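You operate a simulated robot arm through the tools that you are given. There is no shell and no other tool. Be economical: measure what you need, move in short steps, check, and stop when the job is done.

You are at the controls of a simulated two-armed robot. One attempt, no reset.

TASK
Pour the sorting tray's beads into the bead tray's empty cell, then take that tray to the long table.
Fine: the bead tray on the wooden counter; slide the stopper open to pour and leave it open; put the sorting tray back after; spill nothing.

It is judged by the outcome, as a careful person would: the job done as asked, and still so three seconds after it is handed in. It fails if anything else is knocked over, pushed out of place, dropped, spilled or broken. A push-on lid holds only when it is set on centred and level and pressed home; a screw cap is set on level and turned clockwise until tight.

THE ROBOT
Two 6-joint arms with two-finger parallel grippers on one trunk, on a base that drives. Base frame: it is fixed to the floor where the robot stands at the start and does not move with it; the origin is under the middle of the robot, x ahead of it, y to its left, z up; the surface under the hand at the start is at about z = 880. Units: mm, rad, N and s.
The left shoulder is at the start at [70, 166, 1421], the right one opposite. With the tool pointing down near the work surface each hand reaches from about 400 to 820 mm from the robot's upright axis, wherever it stands, measured 20 degrees to its own side. Places, roughly: counter end of the long table [-1300, 100, 700]; stopper [500, -200, 900]. Payload 3.91 kg a hand.
The tool frame of a hand sits at the grasp point between the pads (the TCP): z along the fingers, y along the line on which they close. The tips reach 30 mm beyond it. Largest opening 110 mm; finger width 20, thickness 10; the body of the gripper, 48 by 112 mm, starts 55 mm behind the TCP.
Orientation is told as [roll, pitch, yaw] about the base's x, y, z axes, in that order, counted from this pose: with the fingers straight down and closing along the base's y, the tool's x points along the base's -x, its y along +y and its z along -z.

THE INTERFACE
- The arms move only by the tool send_rows. It takes "left_commands", "right_commands" or both (then of equal length, played together; a hand with none holds still); each is text: rows parted by semicolons, each of 7 numbers parted by spaces: the shift along the tool's x, y, z in units of 40 mm (1.0 is 40 mm), then the turn, a rotation vector about the tool's x, y, z in units of 5 degrees (1.0 is 5 degrees), then the closure, from 0 (fully open) to 1 (shut). In form: dx dy dz ax ay az fingers; .... A call has 1 to 12 rows; each row shifts and turns the commanded pose from where the row before left it, along the tool's axes as they then stand. A call with a number of a shift or a turn outside -1 to 1 is refused whole. Each row takes 0.2 s and may step no farther than 50 mm and 0.15 rad from the row before; otherwise, or with a gripper value out of range, the whole call is refused. A pose out of reach is approached as far as the arm can. The call stops where the force on the tool passes 70 N (or 10 N more than at its start, if that is more) or the arm is blocked; 0.2 s more then pass. The fingers move at their own pace (about 108 mm/s each) and stop on an object; they squeeze with about 44 N. The grip force told is the motor's: it shows also when the fingers shut on nothing. Time passes only in rows, and 0.2 s behind the last, so rows that do not move let the fingers close. The reply holds the time, the measured pose of the TCP, the force on the tool along the base axes, the opening and the grip force, in the units named above and with some noise, with the torque about the TCP (base axes, N m) and any sound that the robot's microphone picked up, and new pictures: "views" is both (left out), scene, wrist or none (wrist: the cameras of the hands that moved).
- Cameras (640 x 400 px; columns grow to the right, rows downward): "scene" is now at [78.8, 46.3, 1606.6]; the picture's right is [0.84, -0.54, -0.00], its down [-0.50, -0.79, -0.36] and it looks along [0.20, 0.31, -0.93] (base axes); focal length 214 px, centre (320, 200). "left" rides on the left gripper at [77, -7, -115] in its tool frame; the picture's right is [0.09, 1.00, 0.00], its down [-0.80, 0.07, -0.59] and it looks along [-0.59, 0.05, 0.80] (tool axes); focal length 270 px, centre (320, 200). "right" rides on the right gripper at [77, 7, -115] in its tool frame; the picture's right is [-0.09, 1.00, 0.00], its down [-0.80, -0.07, -0.59] and it looks along [-0.59, -0.05, 0.80] (tool axes); focal length 270 px, centre (320, 200). There is no depth. A picture from a camera that has moved, and an enlarged one, comes with that camera's place and axes in the base frame and with its lens.
- move_column(by): slides the trunk up (or, below 0, down) by that many mm; the arms and the scene camera ride with it, the base frame stays. It gives what a move gives, with no picture.
- roll_base(legs): drives the robot by 1 to 6 legs, each [ahead, left, turn to the left] in mm, mm and rad, along the robot's own axes; the way and the turn of a leg run together, so that a leg with both is an arc; at most 1500 mm and 3.142 rad a leg. The arms and the cameras ride along, it lands a little off, and it stops where it bumps. It gives what a move gives, and a new picture of the scene camera.
- pan_tilt(pan, tilt): turns the head with the scene camera to pan (to the left, within 1.501 rad either way) and tilt (down, from -0.506 to 1.204), counted from straight ahead of the robot. It gives what a move gives, and a new picture of the scene camera.
- inspect(camera, box): a new picture of the part [left, top, right, bottom] of that camera's present view, enlarged. It takes no simulated time.
- close_job(): hands the job in; it is judged then, once.

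Go step by step. Nothing tells you exact positions but the pictures and the camera data: compare them with the known pose of the tool, close in by small moves and look again before you grip or let go. The budget is 120 turns and 260 pictures, counting those below and the enlarged ones. Unless the task says otherwise, let go and move clear before handing in.

The tools are called after "Emit:" by a JSON object that holds its "op" and its "data". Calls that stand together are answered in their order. send_rows: Moves the arms, as the interface text tells. Its arguments: {"type":"object","properties":{"left_commands":{"type":"string"},"right_commands":{"type":"string"},"views":{"type":"string","enum":["both","scene","wrist","none"]}},"required":[]} The other tools are called the same way: move_column (by) slides the trunk up or down; roll_base (legs) drives the base; pan_tilt (pan, tilt) turns the head that bears the scene camera; inspect (camera, box) takes an enlarged picture of a part of a camera's view; close_job () hands the job in.

At the start:

```text
time_s: 0.0
left_eef_pos: [690.1, 47.9, 999.4]
left_tool_rot: [0.0, -0.001, 0.001]
left_wrist_force: [-0.2, 0.1, -0.1]
left_wrist_torque: [-0.02, 0.0, 0.0]
left_width: 109.7
left_gripper_force: 0.1
right_eef_pos: [489.6, -369.2, 998.8]
right_tool_rot: [-0.002, 0.0, 0.002]
right_wrist_force: [0.8, 0.6, -0.5]
right_wrist_torque: [0.02, 0.03, -0.01]
right_width: 110.0
right_gripper_force: 0.0
trunk travel left (down, up): [-916.0, 24.0]
robot x, y, heading: [2.9, -0.2, 0.003]
head pan, tilt: [1.002, 1.201]
```

scene: 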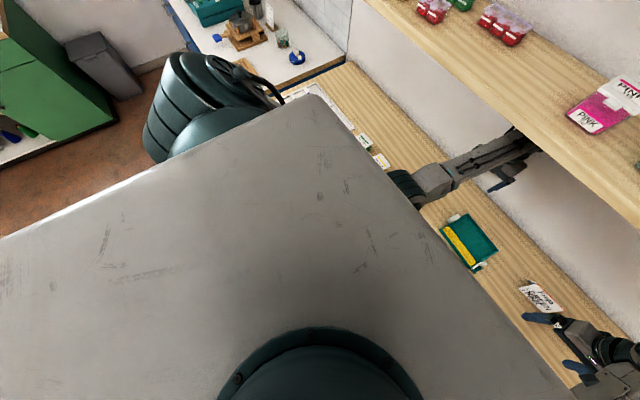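
right: 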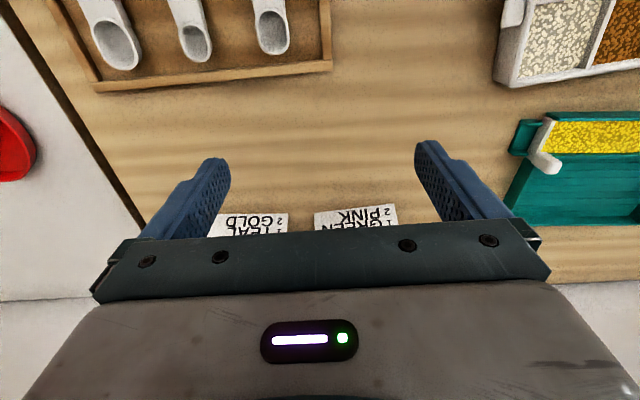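
left: 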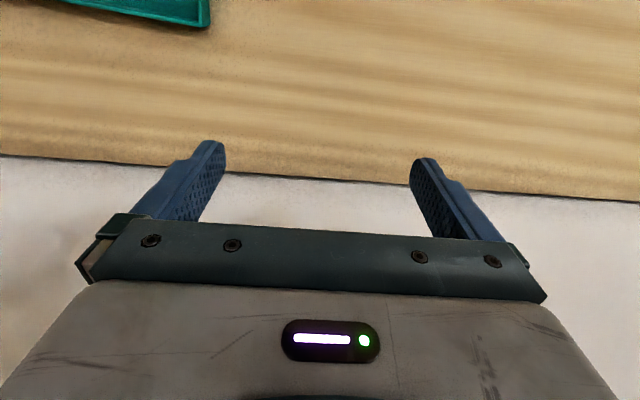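

I see a wooden counter with a teal tray (yellow beads, with a white stopper) and a white bead tray with cells. I'll turn the head to look ahead first.

Emit:
{"op": "pan_tilt", "data": {"pan": -0.2, "tilt": 0.9}}

Emit:
{"op": "inspect", "data": {"camera": "right", "box": [440, 0, 640, 300]}}

```text
time_s: 1.4
left_eef_pos: [690.7, 47.4, 1000.0]
left_tool_rot: [0.0, -0.001, 0.0]
left_wrist_force: [-0.8, 0.3, 0.0]
left_wrist_torque: [0.0, 0.0, -0.05]
left_width: 110.2
left_gripper_force: 0.0
right_eef_pos: [487.5, -370.0, 999.9]
right_tool_rot: [-0.002, 0.001, 0.002]
right_wrist_force: [-0.3, -1.4, -0.2]
right_wrist_torque: [0.01, -0.03, 0.02]
right_width: 110.1
right_gripper_force: 0.0
trunk travel left (down, up): [-916.0, 24.0]
robot x, y, heading: [2.8, 2.5, 0.0]
head pan, tilt: [-0.201, 0.901]
camera scene: at [122.7, -15.9, 1626.4], right [-0.2, -0.98, 0.0], down [-0.77, 0.16, -0.62], along [0.61, -0.12, -0.78], focal length 214 px, centre (320, 200)
```

scene: 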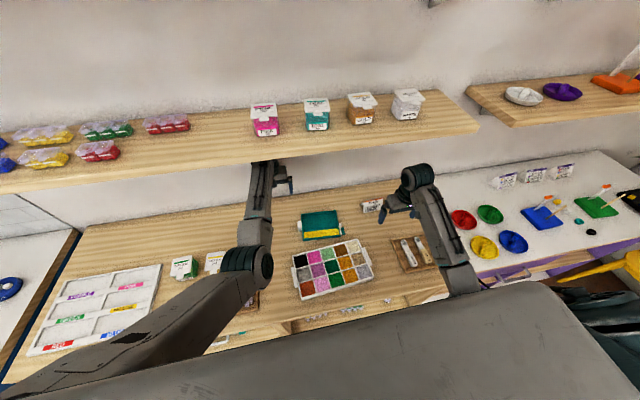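

```text
1.33 times, centred on (540, 150) of right
camera zoom: at [411.3, -363.0, 1115.3], right [0.09, 1.0, 0.0], down [0.8, -0.07, 0.59], along [0.59, -0.05, -0.8], focal length 360 px, centre (27, 267)
```

zoom: 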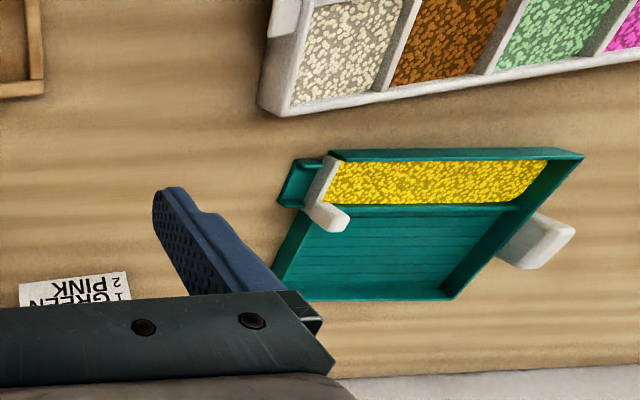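

Now a closer look at both trays in the scene view, and the surroundings.

Emit:
{"op": "inspect", "data": {"camera": "scene", "box": [270, 190, 470, 315]}}

Emit:
{"op": "inspect", "data": {"camera": "scene", "box": [280, 200, 390, 305]}}

```text
3.20 times, centred on (370, 252) of scene
camera zoom: at [122.7, -15.9, 1626.4], right [-0.2, -0.98, 0.0], down [-0.77, 0.16, -0.62], along [0.61, -0.12, -0.78], focal length 686 px, centre (160, 32)
```

zoom: 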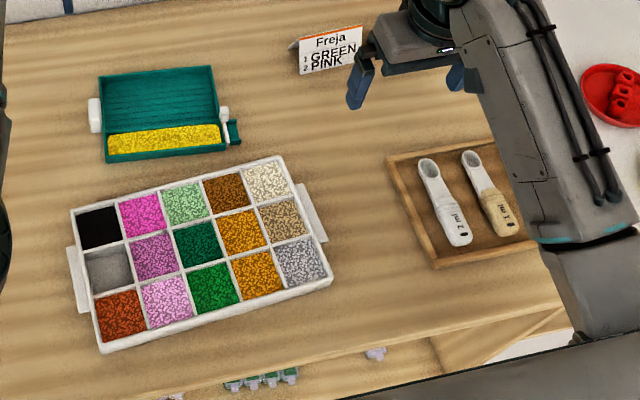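

```text
3.81 times, centred on (335, 252) of scene
camera zoom: at [122.7, -15.9, 1626.4], right [-0.2, -0.98, 0.0], down [-0.77, 0.16, -0.62], along [0.61, -0.12, -0.78], focal length 817 px, centre (263, 0)
```

zoom: 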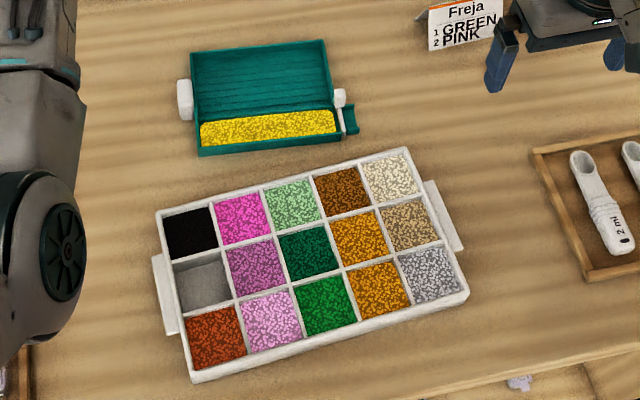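

The bead tray is ~250x150 mm, centred near (389,-108), with its empty cell near (388,-8); the teal tray sits behind it near (500,-110). I'll bring the right hand's camera in for a closer look at the stopper.

Emit:
{"op": "send_rows", "data": {"right_commands": "0.2 0.9 -0.4 0 0 0 0;0.2 0.9 -0.4 0 0 0 0;0.2 0.9 -0.4 0 0 0 0;0.2 0.9 -0.4 0 0 0 0;0.2 0.5 0 0 0 0 0", "views": "wrist"}}

```text
time_s: 2.6
left_eef_pos: [689.0, 46.9, 1000.4]
left_tool_rot: [0.0, 0.0, -0.001]
left_wrist_force: [0.1, -0.4, -0.3]
left_wrist_torque: [0.0, 0.0, -0.02]
left_width: 110.0
left_gripper_force: 0.0
right_eef_pos: [454.8, -240.4, 960.5]
right_tool_rot: [-0.004, -0.004, 0.0]
right_wrist_force: [-0.7, -0.6, 0.0]
right_wrist_torque: [0.01, -0.01, -0.02]
right_width: 110.3
right_gripper_force: 0.1
right hand out of reach, approached as far as the arm can: row 1, 2, 3, 4
trunk travel left (down, up): [-916.0, 24.0]
robot x, y, heading: [-3.3, -1.6, -0.002]
head pan, tilt: [-0.201, 0.901]
camera right: at [376.8, -232.6, 1075.3], right [0.09, 1.0, 0.0], down [0.8, -0.07, 0.6], along [0.59, -0.05, -0.8], focal length 270 px, centre (320, 200)
```

right: 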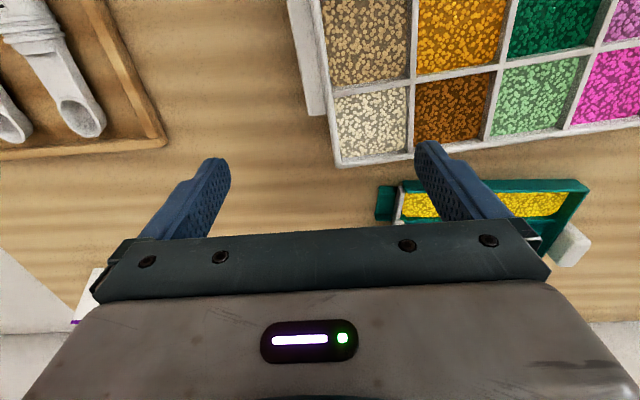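

The hand is near its inner reach limit; I'll back the base 150 mm for room, after lifting the arm clear.

Emit:
{"op": "send_rows", "data": {"right_commands": "-0.5 -0.5 -0.5 0 0 0 0;-0.5 -0.5 -0.5 0 0 0 0;0 0 0 0 0 0 0", "views": "none"}}

Emit:
{"op": "roll_base", "data": {"legs": [[-150, 0, 0]]}}

```text
time_s: 3.4
left_eef_pos: [689.3, 46.9, 999.5]
left_tool_rot: [-0.001, 0.0, -0.001]
left_wrist_force: [-0.6, 0.1, -0.2]
left_wrist_torque: [-0.02, 0.01, 0.0]
left_width: 109.9
left_gripper_force: 0.0
right_eef_pos: [500.7, -284.8, 971.9]
right_tool_rot: [-0.002, -0.004, 0.003]
right_wrist_force: [0.2, -1.0, -0.2]
right_wrist_torque: [-0.02, 0.01, -0.01]
right_width: 109.8
right_gripper_force: 0.0
right hand out of reach, approached as far as the arm can: row 1, 2
trunk travel left (down, up): [-916.0, 24.0]
robot x, y, heading: [-2.6, -1.1, 0.001]
head pan, tilt: [-0.201, 0.901]
```

```text
time_s: 4.8
left_eef_pos: [542.5, 46.8, 997.7]
left_tool_rot: [-0.001, 0.002, 0.001]
left_wrist_force: [0.1, 0.1, 0.8]
left_wrist_torque: [0.02, 0.0, 0.01]
left_width: 109.9
left_gripper_force: 0.0
right_eef_pos: [352.5, -283.8, 971.9]
right_tool_rot: [0.0, -0.001, 0.002]
right_wrist_force: [-0.5, 0.3, 0.8]
right_wrist_torque: [0.01, 0.0, 0.0]
right_width: 110.2
right_gripper_force: 0.1
trunk travel left (down, up): [-916.0, 24.0]
robot x, y, heading: [-151.6, -0.5, -0.004]
head pan, tilt: [-0.201, 0.901]
camera scene: at [-23.9, -15.9, 1626.0], right [-0.2, -0.98, 0.0], down [-0.77, 0.16, -0.62], along [0.61, -0.12, -0.79], focal length 214 px, centre (320, 200)
```

scene: 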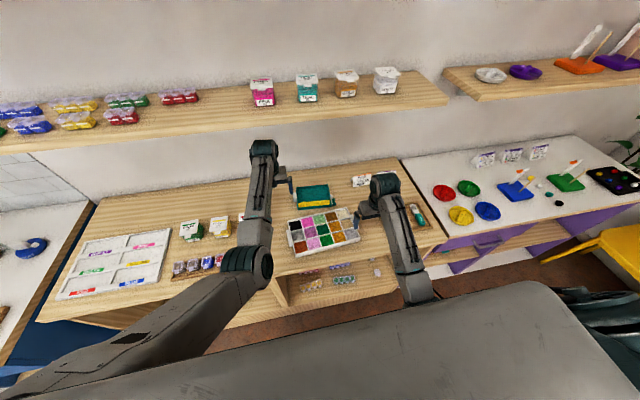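

Now I'll move the right hand forward and up for a look.

Emit:
{"op": "send_rows", "data": {"right_commands": "-0.9 0 -0.6 0 0 0 0;-0.9 0 -0.6 0 0 0 0;-0.5 0.6 -0.6 0 0 0 0;0 1 0 0 0 0 0;0 1 0 0 0 0 0;0 0.5 0 0 0 0 0", "views": "wrist"}}

```text
time_s: 6.2
left_eef_pos: [539.1, 47.9, 1000.0]
left_tool_rot: [0.001, -0.001, -0.001]
left_wrist_force: [-0.8, 0.5, 0.1]
left_wrist_torque: [-0.02, 0.01, 0.03]
left_width: 110.0
left_gripper_force: 0.0
right_eef_pos: [456.8, -164.8, 1011.7]
right_tool_rot: [-0.001, -0.003, 0.002]
right_wrist_force: [-0.6, -0.2, -0.7]
right_wrist_torque: [-0.03, -0.06, 0.04]
right_width: 110.1
right_gripper_force: 0.0
right hand out of reach, approached as far as the arm can: row 1, 2, 3
trunk travel left (down, up): [-916.0, 24.0]
robot x, y, heading: [-149.7, -2.3, -0.0]
head pan, tilt: [-0.201, 0.901]
camera right: at [378.8, -158.1, 1127.1], right [0.09, 1.0, 0.0], down [0.8, -0.07, 0.6], along [0.6, -0.05, -0.8], focal length 270 px, centre (320, 200)
```

right: 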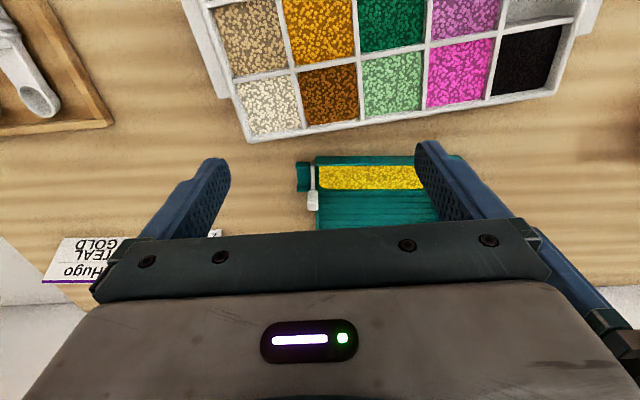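

Emit:
{"op": "inspect", "data": {"camera": "right", "box": [270, 140, 420, 235]}}

Emit:
{"op": "inspect", "data": {"camera": "right", "box": [440, 0, 620, 120]}}

Emit:
{"op": "inspect", "data": {"camera": "scene", "box": [270, 170, 390, 260]}}

```text
4.21 times, centred on (345, 188) of right
camera zoom: at [378.8, -158.1, 1127.1], right [0.09, 1.0, 0.0], down [0.8, -0.07, 0.6], along [0.6, -0.05, -0.8], focal length 1138 px, centre (215, 253)
```

zoom: 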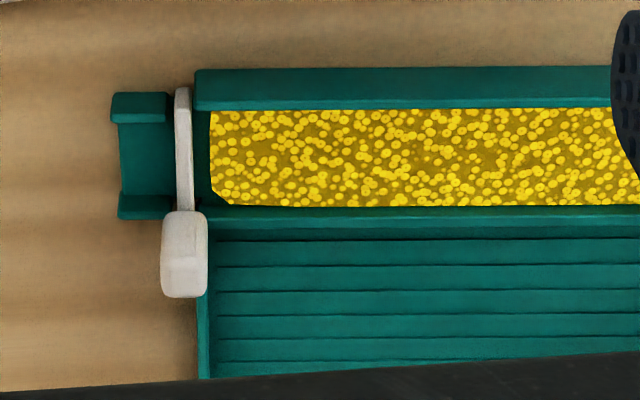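

```text
3.33 times, centred on (530, 60) of right
camera zoom: at [378.8, -158.1, 1127.1], right [0.09, 1.0, 0.0], down [0.8, -0.07, 0.6], along [0.6, -0.05, -0.8], focal length 901 px, centre (-380, 667)
```

zoom: 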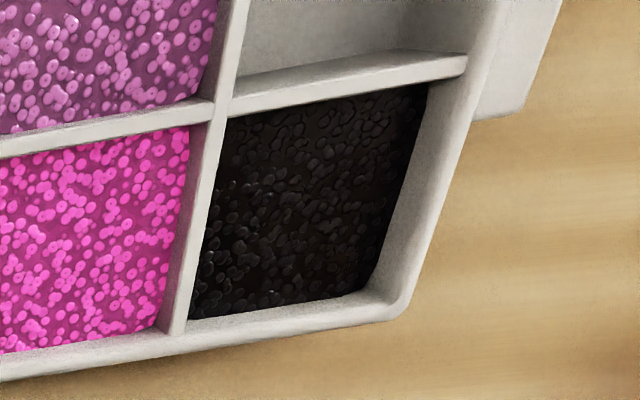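

```text
4.44 times, centred on (330, 215) of scene
camera zoom: at [-27.9, -15.2, 1626.4], right [-0.2, -0.98, 0.0], down [-0.77, 0.16, -0.62], along [0.61, -0.12, -0.78], focal length 953 px, centre (276, 133)
```

zoom: 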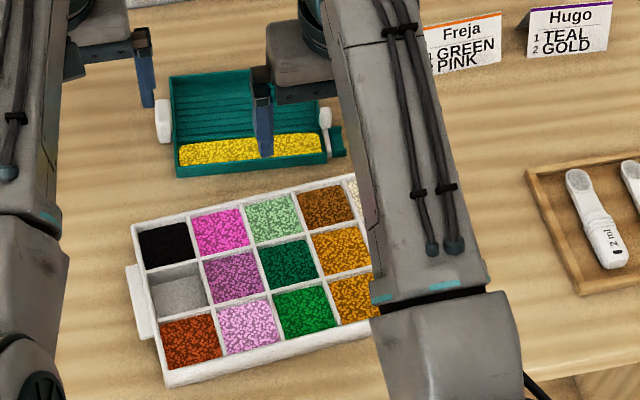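

The empty cell is confirmed as the left-end middle one. Now I'll swing the right hand to the right end to see the gate and stopper from the side.

Emit:
{"op": "send_rows", "data": {"right_commands": "-0.2 -1 0 0 0 0 0;-0.2 -1 0 0 0 0 0;-0.2 -1 0 0 0 0 0;-0.2 -1 0 0 0 0 0;0 -1 0 0 0 -1 0;0 0 0 0 0 -1 0;0 0 0 0 0 -1 0;0 0 0 0 0 -1 0;0 0 0 0 0 -1 0;0 0 0 0 0 -1 0;0 0 0 0 0 -1 0;0 0 0 0 0 -1 0", "views": "none"}}

Emit:
{"op": "send_rows", "data": {"right_commands": "0 0 0 0 0 -1 0;0 0 0 0 0 -1 0;0 0 0 0 0 -1 0;0 0 0 0 0 -1 0;0 0 0 0 0 -1 0;0 0 0 0 -1 -1 0;0 0 0 0 -1 -1 0;0 0 0 0 -1 -1 0;0 0 0 0 -1 0 0;0 0 0 0 -1 0 0;0 0 0 0 -1 0 0;0 0 0 0 -1 0 0", "views": "wrist"}}

```text
time_s: 8.8
left_eef_pos: [540.3, 48.1, 999.3]
left_tool_rot: [0.0, 0.001, 0.0]
left_wrist_force: [-0.1, 0.0, 0.8]
left_wrist_torque: [0.04, -0.01, -0.04]
left_width: 110.1
left_gripper_force: 0.0
right_eef_pos: [488.2, -364.0, 1011.0]
right_tool_rot: [-0.001, 0.0, 0.699]
right_wrist_force: [0.6, 0.5, 0.4]
right_wrist_torque: [0.0, -0.01, 0.01]
right_width: 110.1
right_gripper_force: 0.0
trunk travel left (down, up): [-916.0, 24.0]
robot x, y, heading: [-150.5, -0.4, -0.002]
head pan, tilt: [-0.201, 0.901]
```

```text
time_s: 11.4
left_eef_pos: [541.1, 46.2, 999.2]
left_tool_rot: [-0.001, 0.0, -0.002]
left_wrist_force: [-0.1, -0.3, -0.9]
left_wrist_torque: [-0.02, -0.02, -0.02]
left_width: 110.2
left_gripper_force: 0.1
right_eef_pos: [489.0, -364.0, 1012.1]
right_tool_rot: [-0.046, -0.608, 1.422]
right_wrist_force: [0.2, -0.1, 0.1]
right_wrist_torque: [-0.03, 0.01, 0.0]
right_width: 109.8
right_gripper_force: 0.1
trunk travel left (down, up): [-916.0, 24.0]
robot x, y, heading: [-146.4, -2.8, 0.004]
head pan, tilt: [-0.201, 0.901]
camera right: at [457.9, -489.4, 1062.3], right [-0.97, 0.25, 0.01], down [0.09, 0.3, 0.95], along [0.23, 0.92, -0.32], focal length 270 px, centre (320, 200)
```

right: 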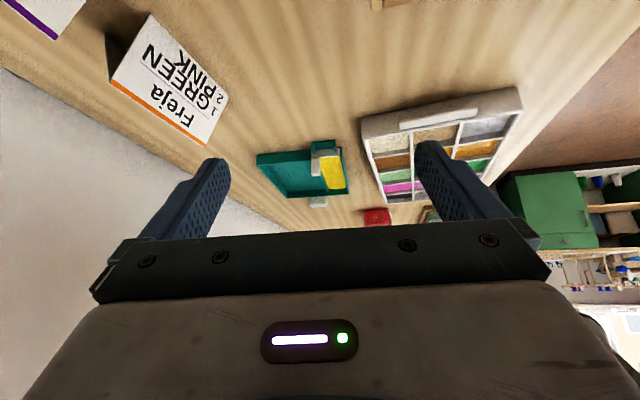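

Emit:
{"op": "inspect", "data": {"camera": "right", "box": [250, 130, 370, 215]}}

Emit:
{"op": "inspect", "data": {"camera": "right", "box": [350, 70, 530, 190]}}

```text
4.71 times, centred on (310, 172) of right
camera zoom: at [457.9, -489.4, 1062.3], right [-0.97, 0.25, 0.01], down [0.09, 0.3, 0.95], along [0.23, 0.92, -0.32], focal length 1272 px, centre (367, 329)
```

zoom: 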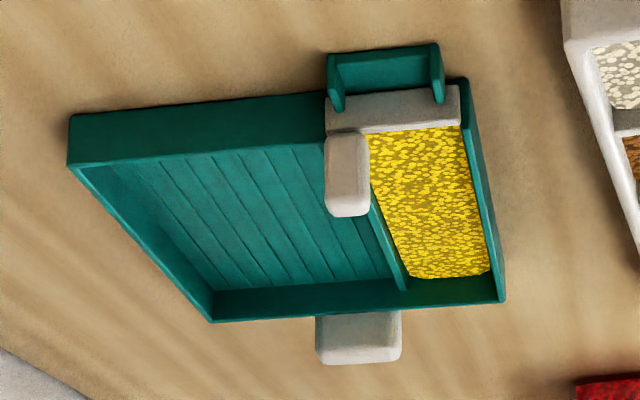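

```text
3.33 times, centred on (440, 130) of right
camera zoom: at [457.9, -489.4, 1062.3], right [-0.97, 0.25, 0.01], down [0.09, 0.3, 0.95], along [0.23, 0.92, -0.32], focal length 901 px, centre (-80, 433)
```

zoom: 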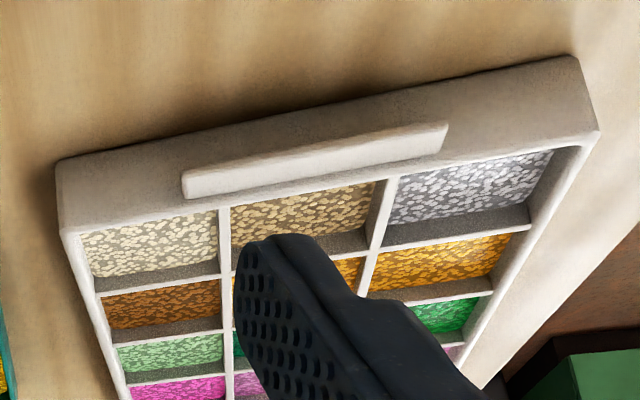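

The stopper is a blade at the trough's right end with an upright knob near (545,-179,906); the tray's handle tab on the left is at x 561–594, y −32…−14, top z≈911. I'll orient the left hand to close along x, tilted 30° toward the tray.

Emit:
{"op": "send_rows", "data": {"left_commands": "-0.9 0.3 -0.2 0 0 -1 0;0 0 0 0 0 -1 0;0 0 0 0 0 -1 0;0 0 0 0 0 -1 0;0 0 0 0 0 -1 0;0 0 0 0 0 -1 0;0 0 0 0 0 -1 0;0 0 0 0 0 -1 0;0 0 0 0 0 -1 0;0 0 0 0 0 -1 0;0 0 0 0 0 -1 0;0 0 0 0 0 -1 0", "views": "none"}}

Emit:
{"op": "send_rows", "data": {"left_commands": "0 0 0 0 0 -1 0;0 0 0 0 0 -1 0;0 0 0 0 0 -1 0;0 0 0 0 0 -1 0;0 0 0 0 0 -1 0;0 0 0 0 0 -1 0;0 0 0 0 1 0 0;0 0 0 0 1 0 0;0 0 0 0 1 0 0;0 0 0 0 1 0 0;0 0 0 0 1 0 0;0 0 0 0 1 0 0"}}

```text
time_s: 14.0
left_eef_pos: [575.2, 60.7, 1007.0]
left_tool_rot: [0.001, -0.001, 1.048]
left_wrist_force: [0.0, 0.0, 0.5]
left_wrist_torque: [0.02, 0.01, 0.0]
left_width: 109.9
left_gripper_force: 0.0
right_eef_pos: [489.5, -363.6, 1012.0]
right_tool_rot: [-0.046, -0.607, 1.421]
right_wrist_force: [0.3, 0.1, -0.3]
right_wrist_torque: [0.01, 0.0, 0.0]
right_width: 110.1
right_gripper_force: 0.1
trunk travel left (down, up): [-916.0, 24.0]
robot x, y, heading: [-150.8, 1.2, -0.003]
head pan, tilt: [-0.201, 0.901]
```

```text
time_s: 16.6
left_eef_pos: [575.2, 59.5, 1008.5]
left_tool_rot: [0.0, 0.525, 1.571]
left_wrist_force: [0.6, -0.9, 0.0]
left_wrist_torque: [-0.03, -0.03, 0.01]
left_width: 110.0
left_gripper_force: 0.0
right_eef_pos: [489.0, -363.8, 1012.5]
right_tool_rot: [-0.047, -0.606, 1.421]
right_wrist_force: [-0.1, -0.5, -0.1]
right_wrist_torque: [-0.03, 0.03, 0.04]
right_width: 110.3
right_gripper_force: 0.0
trunk travel left (down, up): [-916.0, 24.0]
robot x, y, heading: [-151.5, 0.4, -0.003]
head pan, tilt: [-0.201, 0.901]
camera scene: at [-27.4, -15.3, 1626.4], right [-0.2, -0.98, 0.0], down [-0.77, 0.16, -0.62], along [0.61, -0.12, -0.78], focal length 214 px, centre (320, 200)
camera left: at [582.3, 51.0, 1146.6], right [-1.0, -0.08, 0.04], down [-0.07, 0.99, 0.11], along [-0.05, 0.11, -0.99], focal length 270 px, centre (320, 200)
```

scene: 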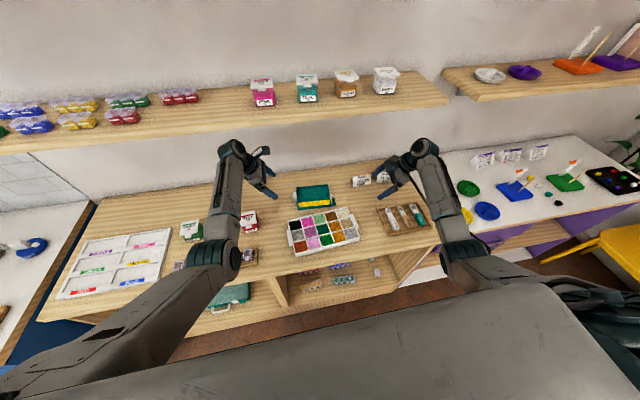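
left: 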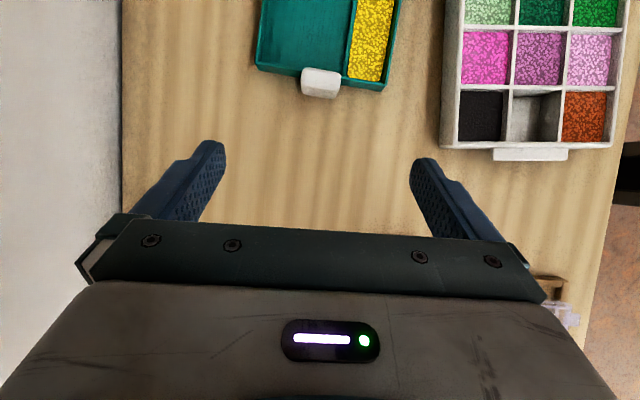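

Tab centre agrees at (577,−23). I descend along the tool axis, stopping 20 mm short to check.

Emit:
{"op": "send_rows", "data": {"left_commands": "0.25 -0.05 0.6 0 0 0 0;0 0 0.6 0 0 0 0;0 0 0.6 0 0 0 0;0 0 0.5 0 0 0 0;0 0 0 0 0 0 0", "views": "wrist"}}

```text
time_s: 17.8
left_eef_pos: [579.0, 5.3, 934.8]
left_tool_rot: [-0.001, 0.522, 1.571]
left_wrist_force: [0.8, -0.3, 0.9]
left_wrist_torque: [0.0, 0.0, 0.03]
left_width: 109.9
left_gripper_force: 0.0
right_eef_pos: [488.4, -364.9, 1012.2]
right_tool_rot: [-0.044, -0.607, 1.423]
right_wrist_force: [0.8, -0.3, -0.3]
right_wrist_torque: [0.01, 0.01, 0.02]
right_width: 110.1
right_gripper_force: 0.1
trunk travel left (down, up): [-916.0, 24.0]
robot x, y, heading: [-152.0, -1.3, 0.005]
head pan, tilt: [-0.201, 0.901]
camera left: at [585.1, -3.1, 1072.9], right [-1.0, -0.08, 0.04], down [-0.07, 0.99, 0.11], along [-0.05, 0.11, -0.99], focal length 270 px, centre (320, 200)
```

left: 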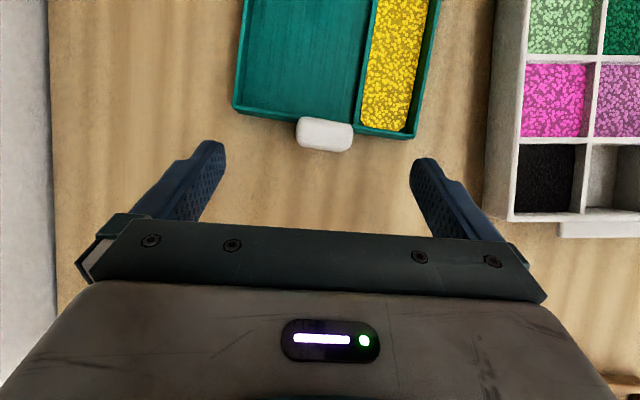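

Aligned well; the sorting tray is yawed about −5°, so I match that, go in, and close.

Emit:
{"op": "send_rows", "data": {"left_commands": "0 0.05 0 -0.5 0 0.87 0;0 0 0.3 0 0 0 0;0 0 0.25 0 0 0 0;0 0 0 0 0 0 0", "views": "wrist"}}

```text
time_s: 18.8
left_eef_pos: [574.5, -5.7, 913.8]
left_tool_rot: [0.002, 0.523, 1.483]
left_wrist_force: [-0.2, -0.2, -0.6]
left_wrist_torque: [0.02, 0.01, -0.02]
left_width: 110.0
left_gripper_force: 0.1
right_eef_pos: [489.2, -364.4, 1012.8]
right_tool_rot: [-0.045, -0.607, 1.42]
right_wrist_force: [-0.3, 0.3, -0.7]
right_wrist_torque: [0.01, 0.01, 0.02]
right_width: 110.2
right_gripper_force: 0.0
trunk travel left (down, up): [-916.0, 24.0]
robot x, y, heading: [-150.8, 2.3, 0.003]
head pan, tilt: [-0.201, 0.901]
camera left: at [580.7, -14.7, 1053.3], right [-1.0, 0.01, 0.04], down [0.02, 0.99, 0.11], along [-0.04, 0.12, -0.99], focal length 270 px, centre (320, 200)
```

left: 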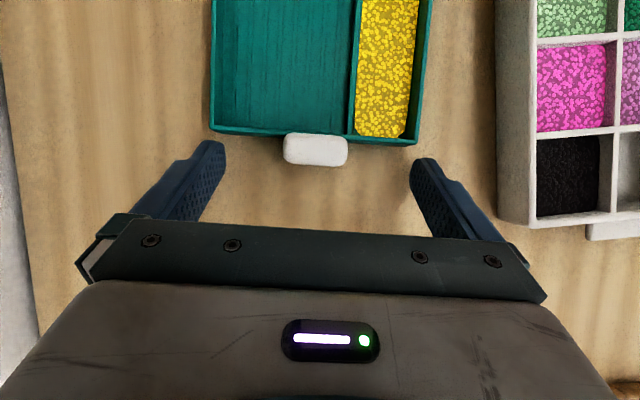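

Emit:
{"op": "send_rows", "data": {"left_commands": "0 0 0 0 0 0 1;0 0 0 0 0 0 1;0 0 0 0 0 0 1", "views": "wrist"}}

```text
time_s: 19.6
left_eef_pos: [575.7, -6.0, 915.6]
left_tool_rot: [-0.001, 0.524, 1.483]
left_wrist_force: [0.5, -0.1, 0.3]
left_wrist_torque: [-0.21, -0.08, 0.12]
left_width: 33.0
left_gripper_force: 44.1
right_eef_pos: [490.3, -362.9, 1012.6]
right_tool_rot: [-0.046, -0.608, 1.421]
right_wrist_force: [0.3, -0.8, 0.5]
right_wrist_torque: [-0.01, 0.03, 0.02]
right_width: 110.1
right_gripper_force: 0.1
trunk travel left (down, up): [-916.0, 24.0]
robot x, y, heading: [-147.3, -0.7, -0.003]
head pan, tilt: [-0.201, 0.901]
camera left: at [580.7, -14.7, 1053.4], right [-1.0, 0.01, 0.04], down [0.02, 0.99, 0.11], along [-0.04, 0.12, -0.99], focal length 270 px, centre (320, 200)
```

left: 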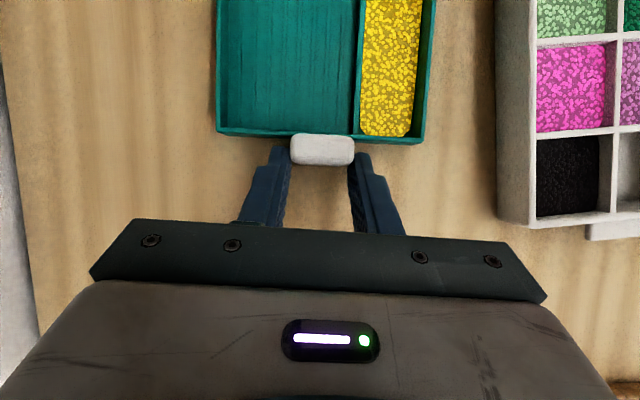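

Gripped at 33 mm. Lift slowly by 20 mm and check for droop.

Emit:
{"op": "send_rows", "data": {"left_commands": "0.06 0 -0.11 0 0 0 1;0.06 0 -0.11 0 0 0 1;0.12 0 -0.22 0 0 0 1;0 0 0 0 0 0 1"}}

Emit:
{"op": "inspect", "data": {"camera": "right", "box": [250, 130, 370, 215]}}

```text
time_s: 20.6
left_eef_pos: [575.2, -4.8, 934.1]
left_tool_rot: [0.001, 0.524, 1.483]
left_wrist_force: [-0.1, 0.5, -1.4]
left_wrist_torque: [0.11, -0.01, 0.02]
left_width: 33.0
left_gripper_force: 43.6
right_eef_pos: [489.9, -364.0, 1012.3]
right_tool_rot: [-0.044, -0.608, 1.42]
right_wrist_force: [-0.1, 0.1, -0.1]
right_wrist_torque: [-0.01, 0.01, 0.01]
right_width: 110.2
right_gripper_force: 0.0
trunk travel left (down, up): [-916.0, 24.0]
robot x, y, heading: [-151.3, -2.4, 0.001]
head pan, tilt: [-0.201, 0.901]
camera scene: at [-27.2, -16.0, 1626.4], right [-0.2, -0.98, 0.0], down [-0.77, 0.16, -0.62], along [0.61, -0.12, -0.78], focal length 214 px, centre (320, 200)
camera left: at [580.9, -14.7, 1071.7], right [-1.0, 0.01, 0.04], down [0.02, 0.99, 0.11], along [-0.04, 0.12, -0.99], focal length 270 px, centre (320, 200)
```

scene: 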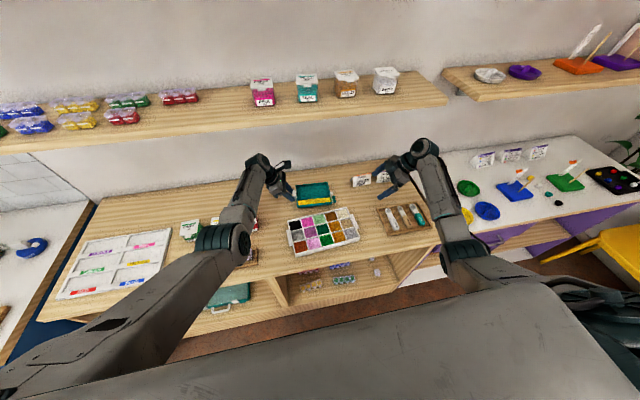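
left: 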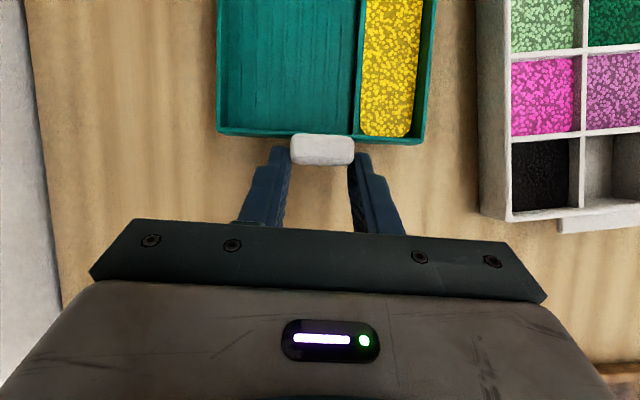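

```text
4.71 times, centred on (310, 172) of right
camera zoom: at [458.2, -488.9, 1062.5], right [-0.97, 0.25, 0.01], down [0.09, 0.31, 0.95], along [0.23, 0.92, -0.32], focal length 1272 px, centre (367, 329)
```

zoom: 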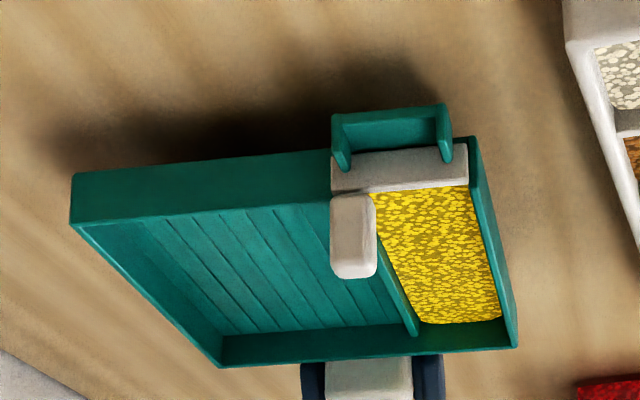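

The tray lifts level and is light. I'll raise it another 45 mm and shift it 180 mm left, then back the base so the spout comes over the empty cell.

Emit:
{"op": "send_rows", "data": {"left_commands": "0.14 0 -0.243 0 0 0 1;0.14 0 -0.243 0 0 0 1;0.14 0 -0.243 0 0 0 1;0.14 0 -0.243 0 0 0 1;-0.4 0.04 -0.23 0 0 0 1;-0.647 0.066 -0.373 0 0 0 1;-0.647 0.066 -0.373 0 0 0 1;-0.647 0.066 -0.373 0 0 0 1;-0.647 0.066 -0.373 0 0 0 1;-0.647 0.066 -0.373 0 0 0 1;-0.25 0.026 -0.143 0 0 0 1;0 0 0 0 0 0 1", "views": "none"}}

Emit:
{"op": "roll_base", "data": {"legs": [[-133, 0, 0]]}}

Emit:
{"op": "inspect", "data": {"camera": "left", "box": [0, 0, 640, 400]}}

Emit:
{"op": "inspect", "data": {"camera": "scene", "box": [240, 150, 400, 250]}}

```text
time_s: 23.2
left_eef_pos: [575.1, 174.9, 977.9]
left_tool_rot: [0.0, 0.523, 1.484]
left_wrist_force: [-0.4, 0.6, -0.4]
left_wrist_torque: [0.08, -0.01, 0.0]
left_width: 33.2
left_gripper_force: 43.9
right_eef_pos: [489.5, -363.7, 1011.6]
right_tool_rot: [-0.044, -0.608, 1.42]
right_wrist_force: [-0.9, -0.5, 0.0]
right_wrist_torque: [0.02, -0.04, -0.01]
right_width: 109.7
right_gripper_force: 0.1
trunk travel left (down, up): [-916.0, 24.0]
robot x, y, heading: [-148.3, -0.6, 0.003]
head pan, tilt: [-0.201, 0.901]
```

```text
time_s: 24.5
left_eef_pos: [447.0, 175.2, 976.2]
left_tool_rot: [0.002, 0.523, 1.485]
left_wrist_force: [-0.1, -0.3, -1.5]
left_wrist_torque: [0.09, 0.03, 0.02]
left_width: 33.2
left_gripper_force: 43.9
right_eef_pos: [362.6, -362.3, 1010.1]
right_tool_rot: [-0.042, -0.608, 1.419]
right_wrist_force: [0.3, 0.9, -0.1]
right_wrist_torque: [0.01, 0.02, 0.04]
right_width: 110.0
right_gripper_force: 0.0
trunk travel left (down, up): [-916.0, 24.0]
robot x, y, heading: [-282.6, -1.5, 0.002]
head pan, tilt: [-0.201, 0.901]
camera scene: at [-153.9, -15.9, 1626.0], right [-0.2, -0.98, 0.0], down [-0.77, 0.16, -0.62], along [0.61, -0.12, -0.79], focal length 214 px, centre (320, 200)
```

scene: 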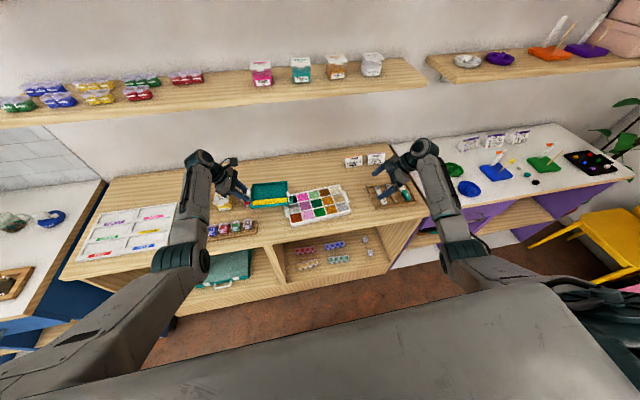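

```text
1.00 times, centred on (320, 200) of left (not enlarged: the box is as wide or as high as the picture)
camera zoom: at [453.0, 165.6, 1115.2], right [-1.0, 0.01, 0.05], down [0.02, 0.99, 0.11], along [-0.04, 0.12, -0.99], focal length 270 px, centre (320, 200)
```

zoom: 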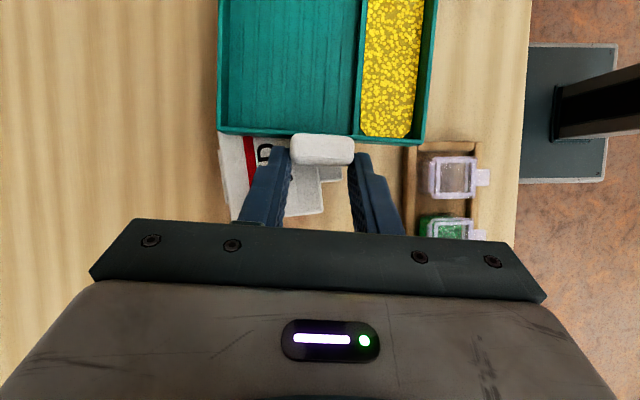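

```text
4.00 times, centred on (320, 200) of scene
camera zoom: at [-153.9, -15.9, 1626.0], right [-0.2, -0.98, 0.0], down [-0.77, 0.16, -0.62], along [0.61, -0.12, -0.79], focal length 858 px, centre (320, 200)
```

zoom: 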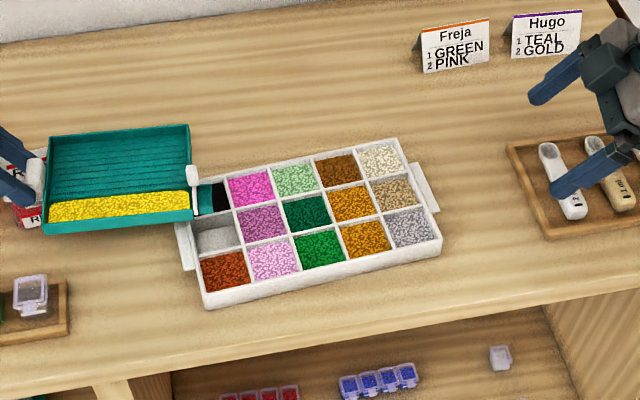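

The spout hangs over the empty cell but ~10 mm too far forward. I'll trim the left hand and bring the right hand near the knob.

Emit:
{"op": "send_rows", "data": {"left_commands": "-0.118 0.131 0.076 0 0 0 1;-0.118 0.131 0.076 0 0 0 1;0 0 0 0 0 0 1", "views": "none"}}

Emit:
{"op": "send_rows", "data": {"right_commands": "-0.743 0.031 0.483 0 0 0 0.3;-0.743 0.031 0.483 0 0 0 0.3;-0.743 0.031 0.483 0 0 0 0.3;-0.743 0.031 0.483 0 0 0 0.3;-0.743 0.031 0.483 0 0 0 0.3;-0.743 0.031 0.483 0 0 0 0.3;-0.743 0.031 0.483 0 0 0 0.3;-0.743 0.031 0.483 0 0 0 0.3;0 0 0 0 0 0 0.3"}}

```text
time_s: 25.3
left_eef_pos: [434.7, 180.6, 972.5]
left_tool_rot: [-0.007, 0.523, 1.481]
left_wrist_force: [2.6, -2.0, 14.0]
left_wrist_torque: [-0.45, -0.93, 0.05]
left_width: 33.5
left_gripper_force: 43.4
right_eef_pos: [358.5, -364.6, 1013.3]
right_tool_rot: [-0.048, -0.609, 1.424]
right_wrist_force: [-0.4, -0.1, 0.4]
right_wrist_torque: [-0.02, 0.06, 0.02]
right_width: 109.7
right_gripper_force: 0.0
trunk travel left (down, up): [-916.0, 24.0]
robot x, y, heading: [-279.4, -0.5, -0.001]
head pan, tilt: [-0.201, 0.901]
```

```text
time_s: 27.3
left_eef_pos: [432.6, 180.0, 970.8]
left_tool_rot: [-0.002, 0.523, 1.484]
left_wrist_force: [5.3, 0.8, 17.2]
left_wrist_torque: [-0.55, -1.23, 0.22]
left_width: 33.4
left_gripper_force: 44.2
right_eef_pos: [398.4, -84.4, 1023.9]
right_tool_rot: [-0.046, -0.609, 1.421]
right_wrist_force: [0.7, 0.6, -0.4]
right_wrist_torque: [-0.02, 0.02, -0.01]
right_width: 77.1
right_gripper_force: 0.1
trunk travel left (down, up): [-916.0, 24.0]
robot x, y, heading: [-276.0, -2.4, -0.005]
head pan, tilt: [-0.201, 0.901]
camera scene: at [-160.5, -17.7, 1626.7], right [-0.2, -0.98, 0.0], down [-0.77, 0.16, -0.62], along [0.61, -0.12, -0.78], focal length 214 px, centre (320, 200)
camera right: at [365.7, -209.5, 1074.2], right [-0.97, 0.25, 0.01], down [0.09, 0.31, 0.95], along [0.23, 0.92, -0.32], focal length 270 px, centre (320, 200)
```

scene: 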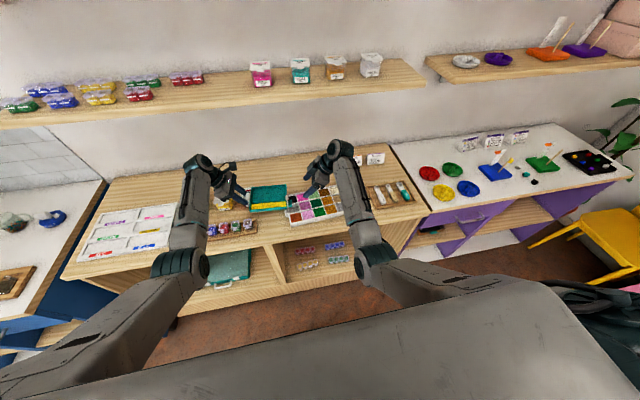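
right: 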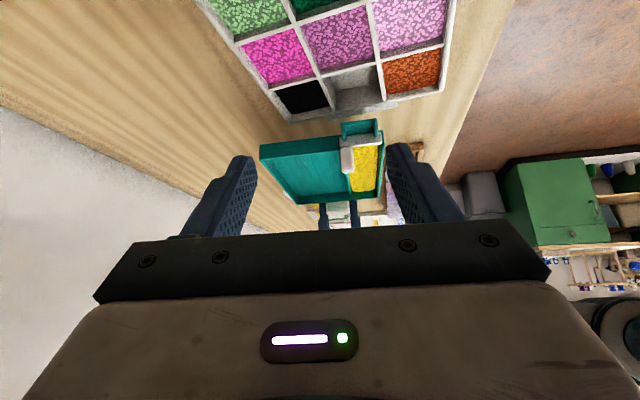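

The left hand reads a 17 N upward contact—something under the tray/hand (the small box beneath it). I'll raise the left hand straight up at once.

Emit:
{"op": "send_rows", "data": {"left_commands": "0.125 0 -0.217 0 0 0 1;0.125 0 -0.217 0 0 0 1;0.125 0 -0.217 0 0 0 1;0 0 0 0 0 0 1", "views": "both"}}

Emit:
{"op": "inspect", "data": {"camera": "scene", "box": [190, 150, 310, 240]}}

Emit:
{"op": "inspect", "data": {"camera": "right", "box": [240, 100, 460, 240]}}

```text
time_s: 28.3
left_eef_pos: [434.3, 180.5, 996.3]
left_tool_rot: [0.003, 0.524, 1.484]
left_wrist_force: [-0.5, -0.8, -1.3]
left_wrist_torque: [0.09, -0.03, -0.02]
left_width: 33.4
left_gripper_force: 44.0
right_eef_pos: [400.1, -82.6, 1021.7]
right_tool_rot: [-0.043, -0.607, 1.42]
right_wrist_force: [-0.7, 0.3, -0.5]
right_wrist_torque: [-0.02, 0.0, 0.02]
right_width: 77.0
right_gripper_force: 0.0
trunk travel left (down, up): [-916.0, 24.0]
robot x, y, heading: [-282.1, 2.4, 0.001]
head pan, tilt: [-0.201, 0.901]
camera scene: at [-156.6, -15.3, 1626.3], right [-0.2, -0.98, 0.0], down [-0.77, 0.15, -0.62], along [0.61, -0.12, -0.78], focal length 214 px, centre (320, 200)
camera left: at [440.9, 171.7, 1135.9], right [-1.0, 0.01, 0.05], down [0.01, 0.99, 0.11], along [-0.04, 0.12, -0.99], focal length 270 px, centre (320, 200)
```

scene: 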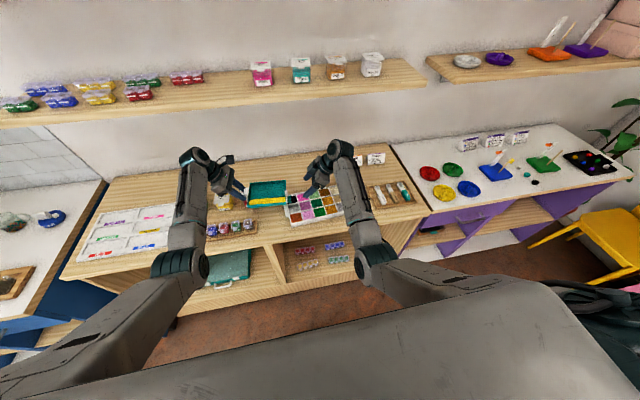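
left: 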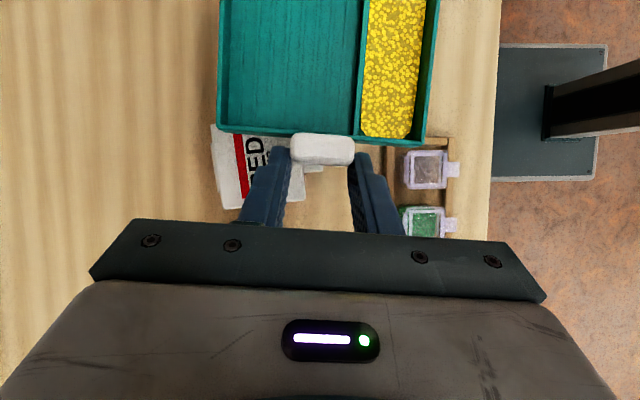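

```text
4.44 times, centred on (250, 195) of scene
camera zoom: at [-156.6, -15.3, 1626.3], right [-0.2, -0.98, 0.0], down [-0.77, 0.15, -0.62], along [0.61, -0.12, -0.78], focal length 953 px, centre (631, 222)
```

zoom: 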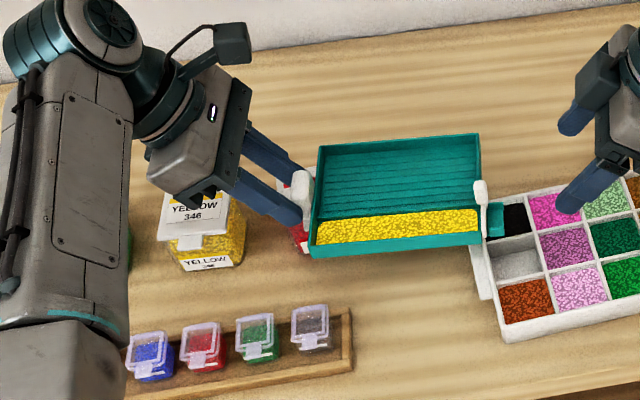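

```text
2.86 times, centred on (350, 170) of right
camera zoom: at [368.0, -208.3, 1072.5], right [-0.97, 0.24, 0.01], down [0.09, 0.31, 0.95], along [0.23, 0.92, -0.32], focal length 772 px, centre (234, 286)
```

zoom: 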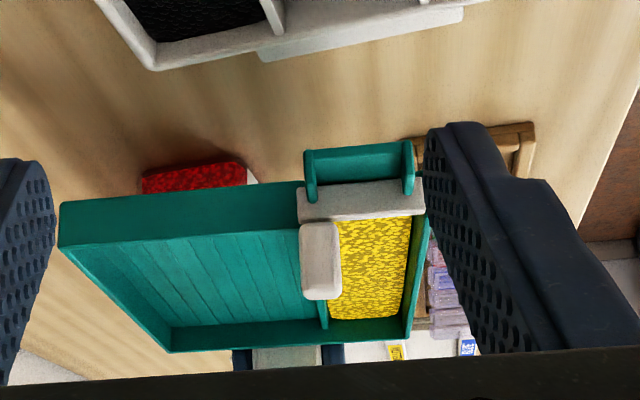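

The tray had rested on the "RED" box hidden below; it looks unmoved and upright, and the tray is now clear. Next I bring the right fingers toward the knob at about (395,5,992).

Emit:
{"op": "send_rows", "data": {"right_commands": "-0.525 0.193 0.303 0 0 0 0.5;-0.525 0.193 0.303 0 0 0 0.5;0 0 0 0 0 0 0.5", "views": "wrist"}}

Emit:
{"op": "inspect", "data": {"camera": "right", "box": [220, 80, 420, 220]}}

Emit:
{"op": "inspect", "data": {"camera": "scene", "box": [240, 150, 360, 230]}}

```text
time_s: 29.1
left_eef_pos: [435.9, 180.3, 999.5]
left_tool_rot: [0.0, 0.522, 1.486]
left_wrist_force: [0.8, -0.5, -1.3]
left_wrist_torque: [0.09, -0.01, -0.02]
left_width: 33.3
left_gripper_force: 43.6
right_eef_pos: [391.2, -31.5, 1023.0]
right_tool_rot: [-0.043, -0.606, 1.419]
right_wrist_force: [0.1, 0.8, 0.8]
right_wrist_torque: [0.0, 0.0, -0.02]
right_width: 55.2
right_gripper_force: 0.1
trunk travel left (down, up): [-916.0, 24.0]
robot x, y, heading: [-279.4, -0.5, 0.002]
head pan, tilt: [-0.201, 0.901]
camera right: at [360.8, -157.8, 1074.3], right [-0.97, 0.24, 0.01], down [0.09, 0.31, 0.95], along [0.23, 0.92, -0.32], focal length 270 px, centre (320, 200)
```

right: 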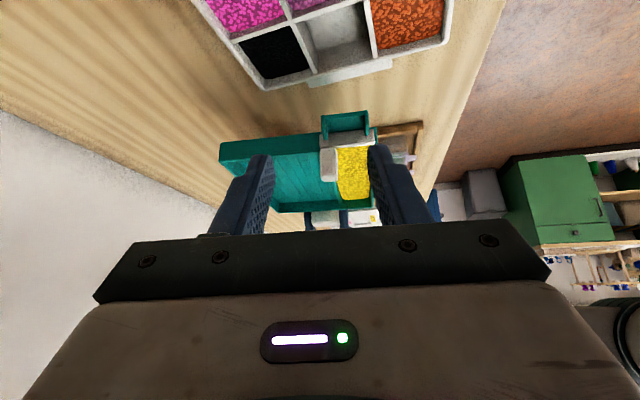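

```text
2.86 times, centred on (320, 150) of right
camera zoom: at [360.8, -157.8, 1074.3], right [-0.97, 0.24, 0.01], down [0.09, 0.31, 0.95], along [0.23, 0.92, -0.32], focal length 772 px, centre (320, 343)
```

zoom: 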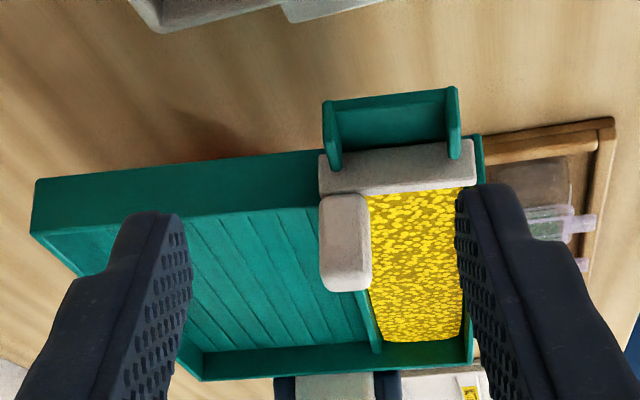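

```text
5.00 times, centred on (300, 190) of scene
camera zoom: at [-157.0, -17.1, 1626.3], right [-0.2, -0.98, 0.0], down [-0.77, 0.16, -0.62], along [0.61, -0.12, -0.78], focal length 1072 px, centre (420, 250)
```

zoom: 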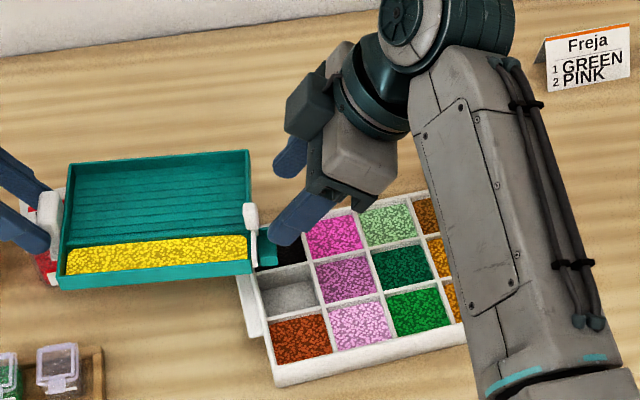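

Fingers straddle the knob. I move in the last 20 mm.

Emit:
{"op": "send_rows", "data": {"right_commands": "-0.155 0.025 0.205 0 0 0 0.5;-0.155 0.025 0.205 0 0 0 0.5;0 0 0 0 0 0 0.5", "views": "none"}}

Emit:
{"op": "inspect", "data": {"camera": "right", "box": [220, 80, 420, 220]}}

Emit:
{"op": "inspect", "data": {"camera": "scene", "box": [240, 150, 360, 230]}}

```text
time_s: 29.9
left_eef_pos: [434.0, 181.1, 998.3]
left_tool_rot: [0.0, 0.524, 1.485]
left_wrist_force: [-0.9, -0.2, -0.5]
left_wrist_torque: [0.09, -0.03, 0.01]
left_width: 33.0
left_gripper_force: 43.8
right_eef_pos: [393.7, -12.4, 1018.3]
right_tool_rot: [-0.046, -0.607, 1.42]
right_wrist_force: [-0.4, -0.1, 0.1]
right_wrist_torque: [-0.01, -0.01, -0.02]
right_width: 55.5
right_gripper_force: 0.1
trunk travel left (down, up): [-916.0, 24.0]
robot x, y, heading: [-279.6, 1.0, 0.002]
head pan, tilt: [-0.201, 0.901]
```

```text
2.86 times, centred on (320, 150) of right
camera zoom: at [362.8, -137.5, 1068.8], right [-0.97, 0.24, 0.01], down [0.09, 0.31, 0.95], along [0.23, 0.92, -0.32], focal length 772 px, centre (320, 343)
```

zoom: 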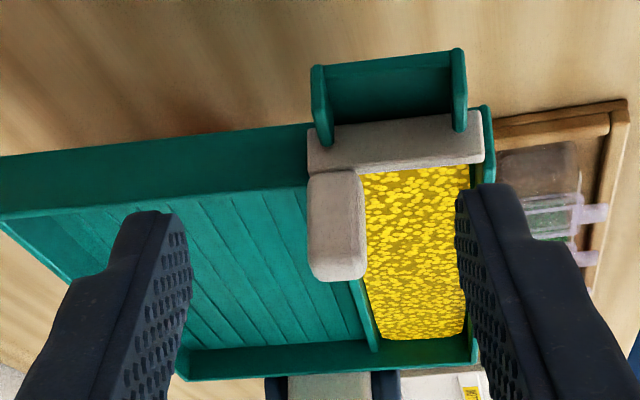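

```text
5.00 times, centred on (300, 190) of scene
camera zoom: at [-157.4, -16.3, 1626.4], right [-0.2, -0.98, 0.0], down [-0.77, 0.16, -0.62], along [0.61, -0.12, -0.78], focal length 1072 px, centre (420, 250)
```

zoom: 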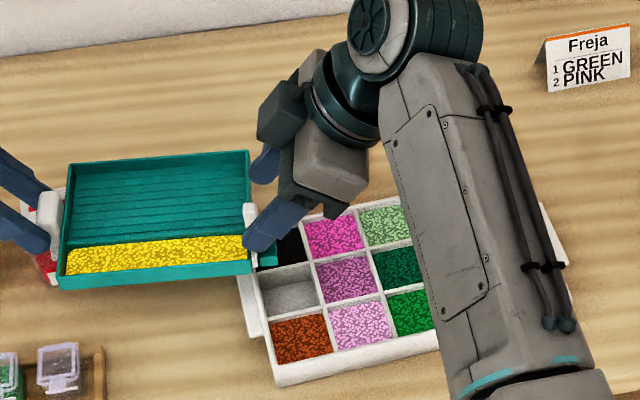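

Emit:
{"op": "send_rows", "data": {"right_commands": "0 0.07 0 0 0 0 0.7;0 0 0 0 0 0 0.8;0 0 0 0 0 0 1;0 0 0 0 0 0 1", "views": "none"}}

Emit:
{"op": "inspect", "data": {"camera": "right", "box": [220, 80, 420, 220]}}

```text
time_s: 30.9
left_eef_pos: [435.1, 181.2, 998.3]
left_tool_rot: [0.0, 0.524, 1.483]
left_wrist_force: [0.6, 0.6, -1.0]
left_wrist_torque: [0.13, -0.07, -0.44]
left_width: 32.9
left_gripper_force: 43.6
right_eef_pos: [390.8, -11.5, 1018.0]
right_tool_rot: [-0.044, -0.606, 1.421]
right_wrist_force: [-0.1, -0.2, -1.0]
right_wrist_torque: [-0.02, 0.05, 0.51]
right_width: 10.5
right_gripper_force: 43.8
trunk travel left (down, up): [-916.0, 24.0]
robot x, y, heading: [-280.9, 0.0, 0.003]
head pan, tilt: [-0.201, 0.901]
```

```text
2.86 times, centred on (320, 150) of right
camera zoom: at [360.0, -136.8, 1068.3], right [-0.97, 0.24, 0.01], down [0.09, 0.31, 0.95], along [0.23, 0.92, -0.32], focal length 772 px, centre (320, 343)
```

zoom: 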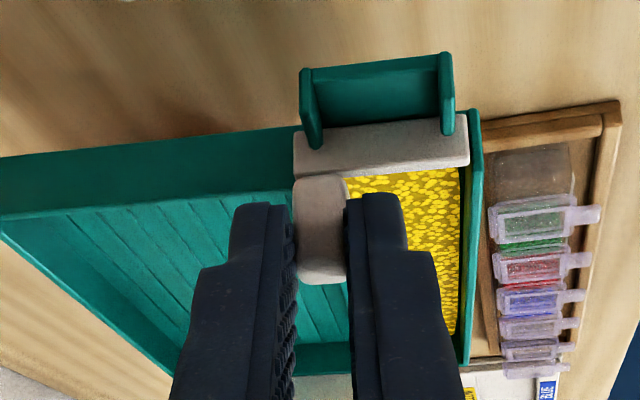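

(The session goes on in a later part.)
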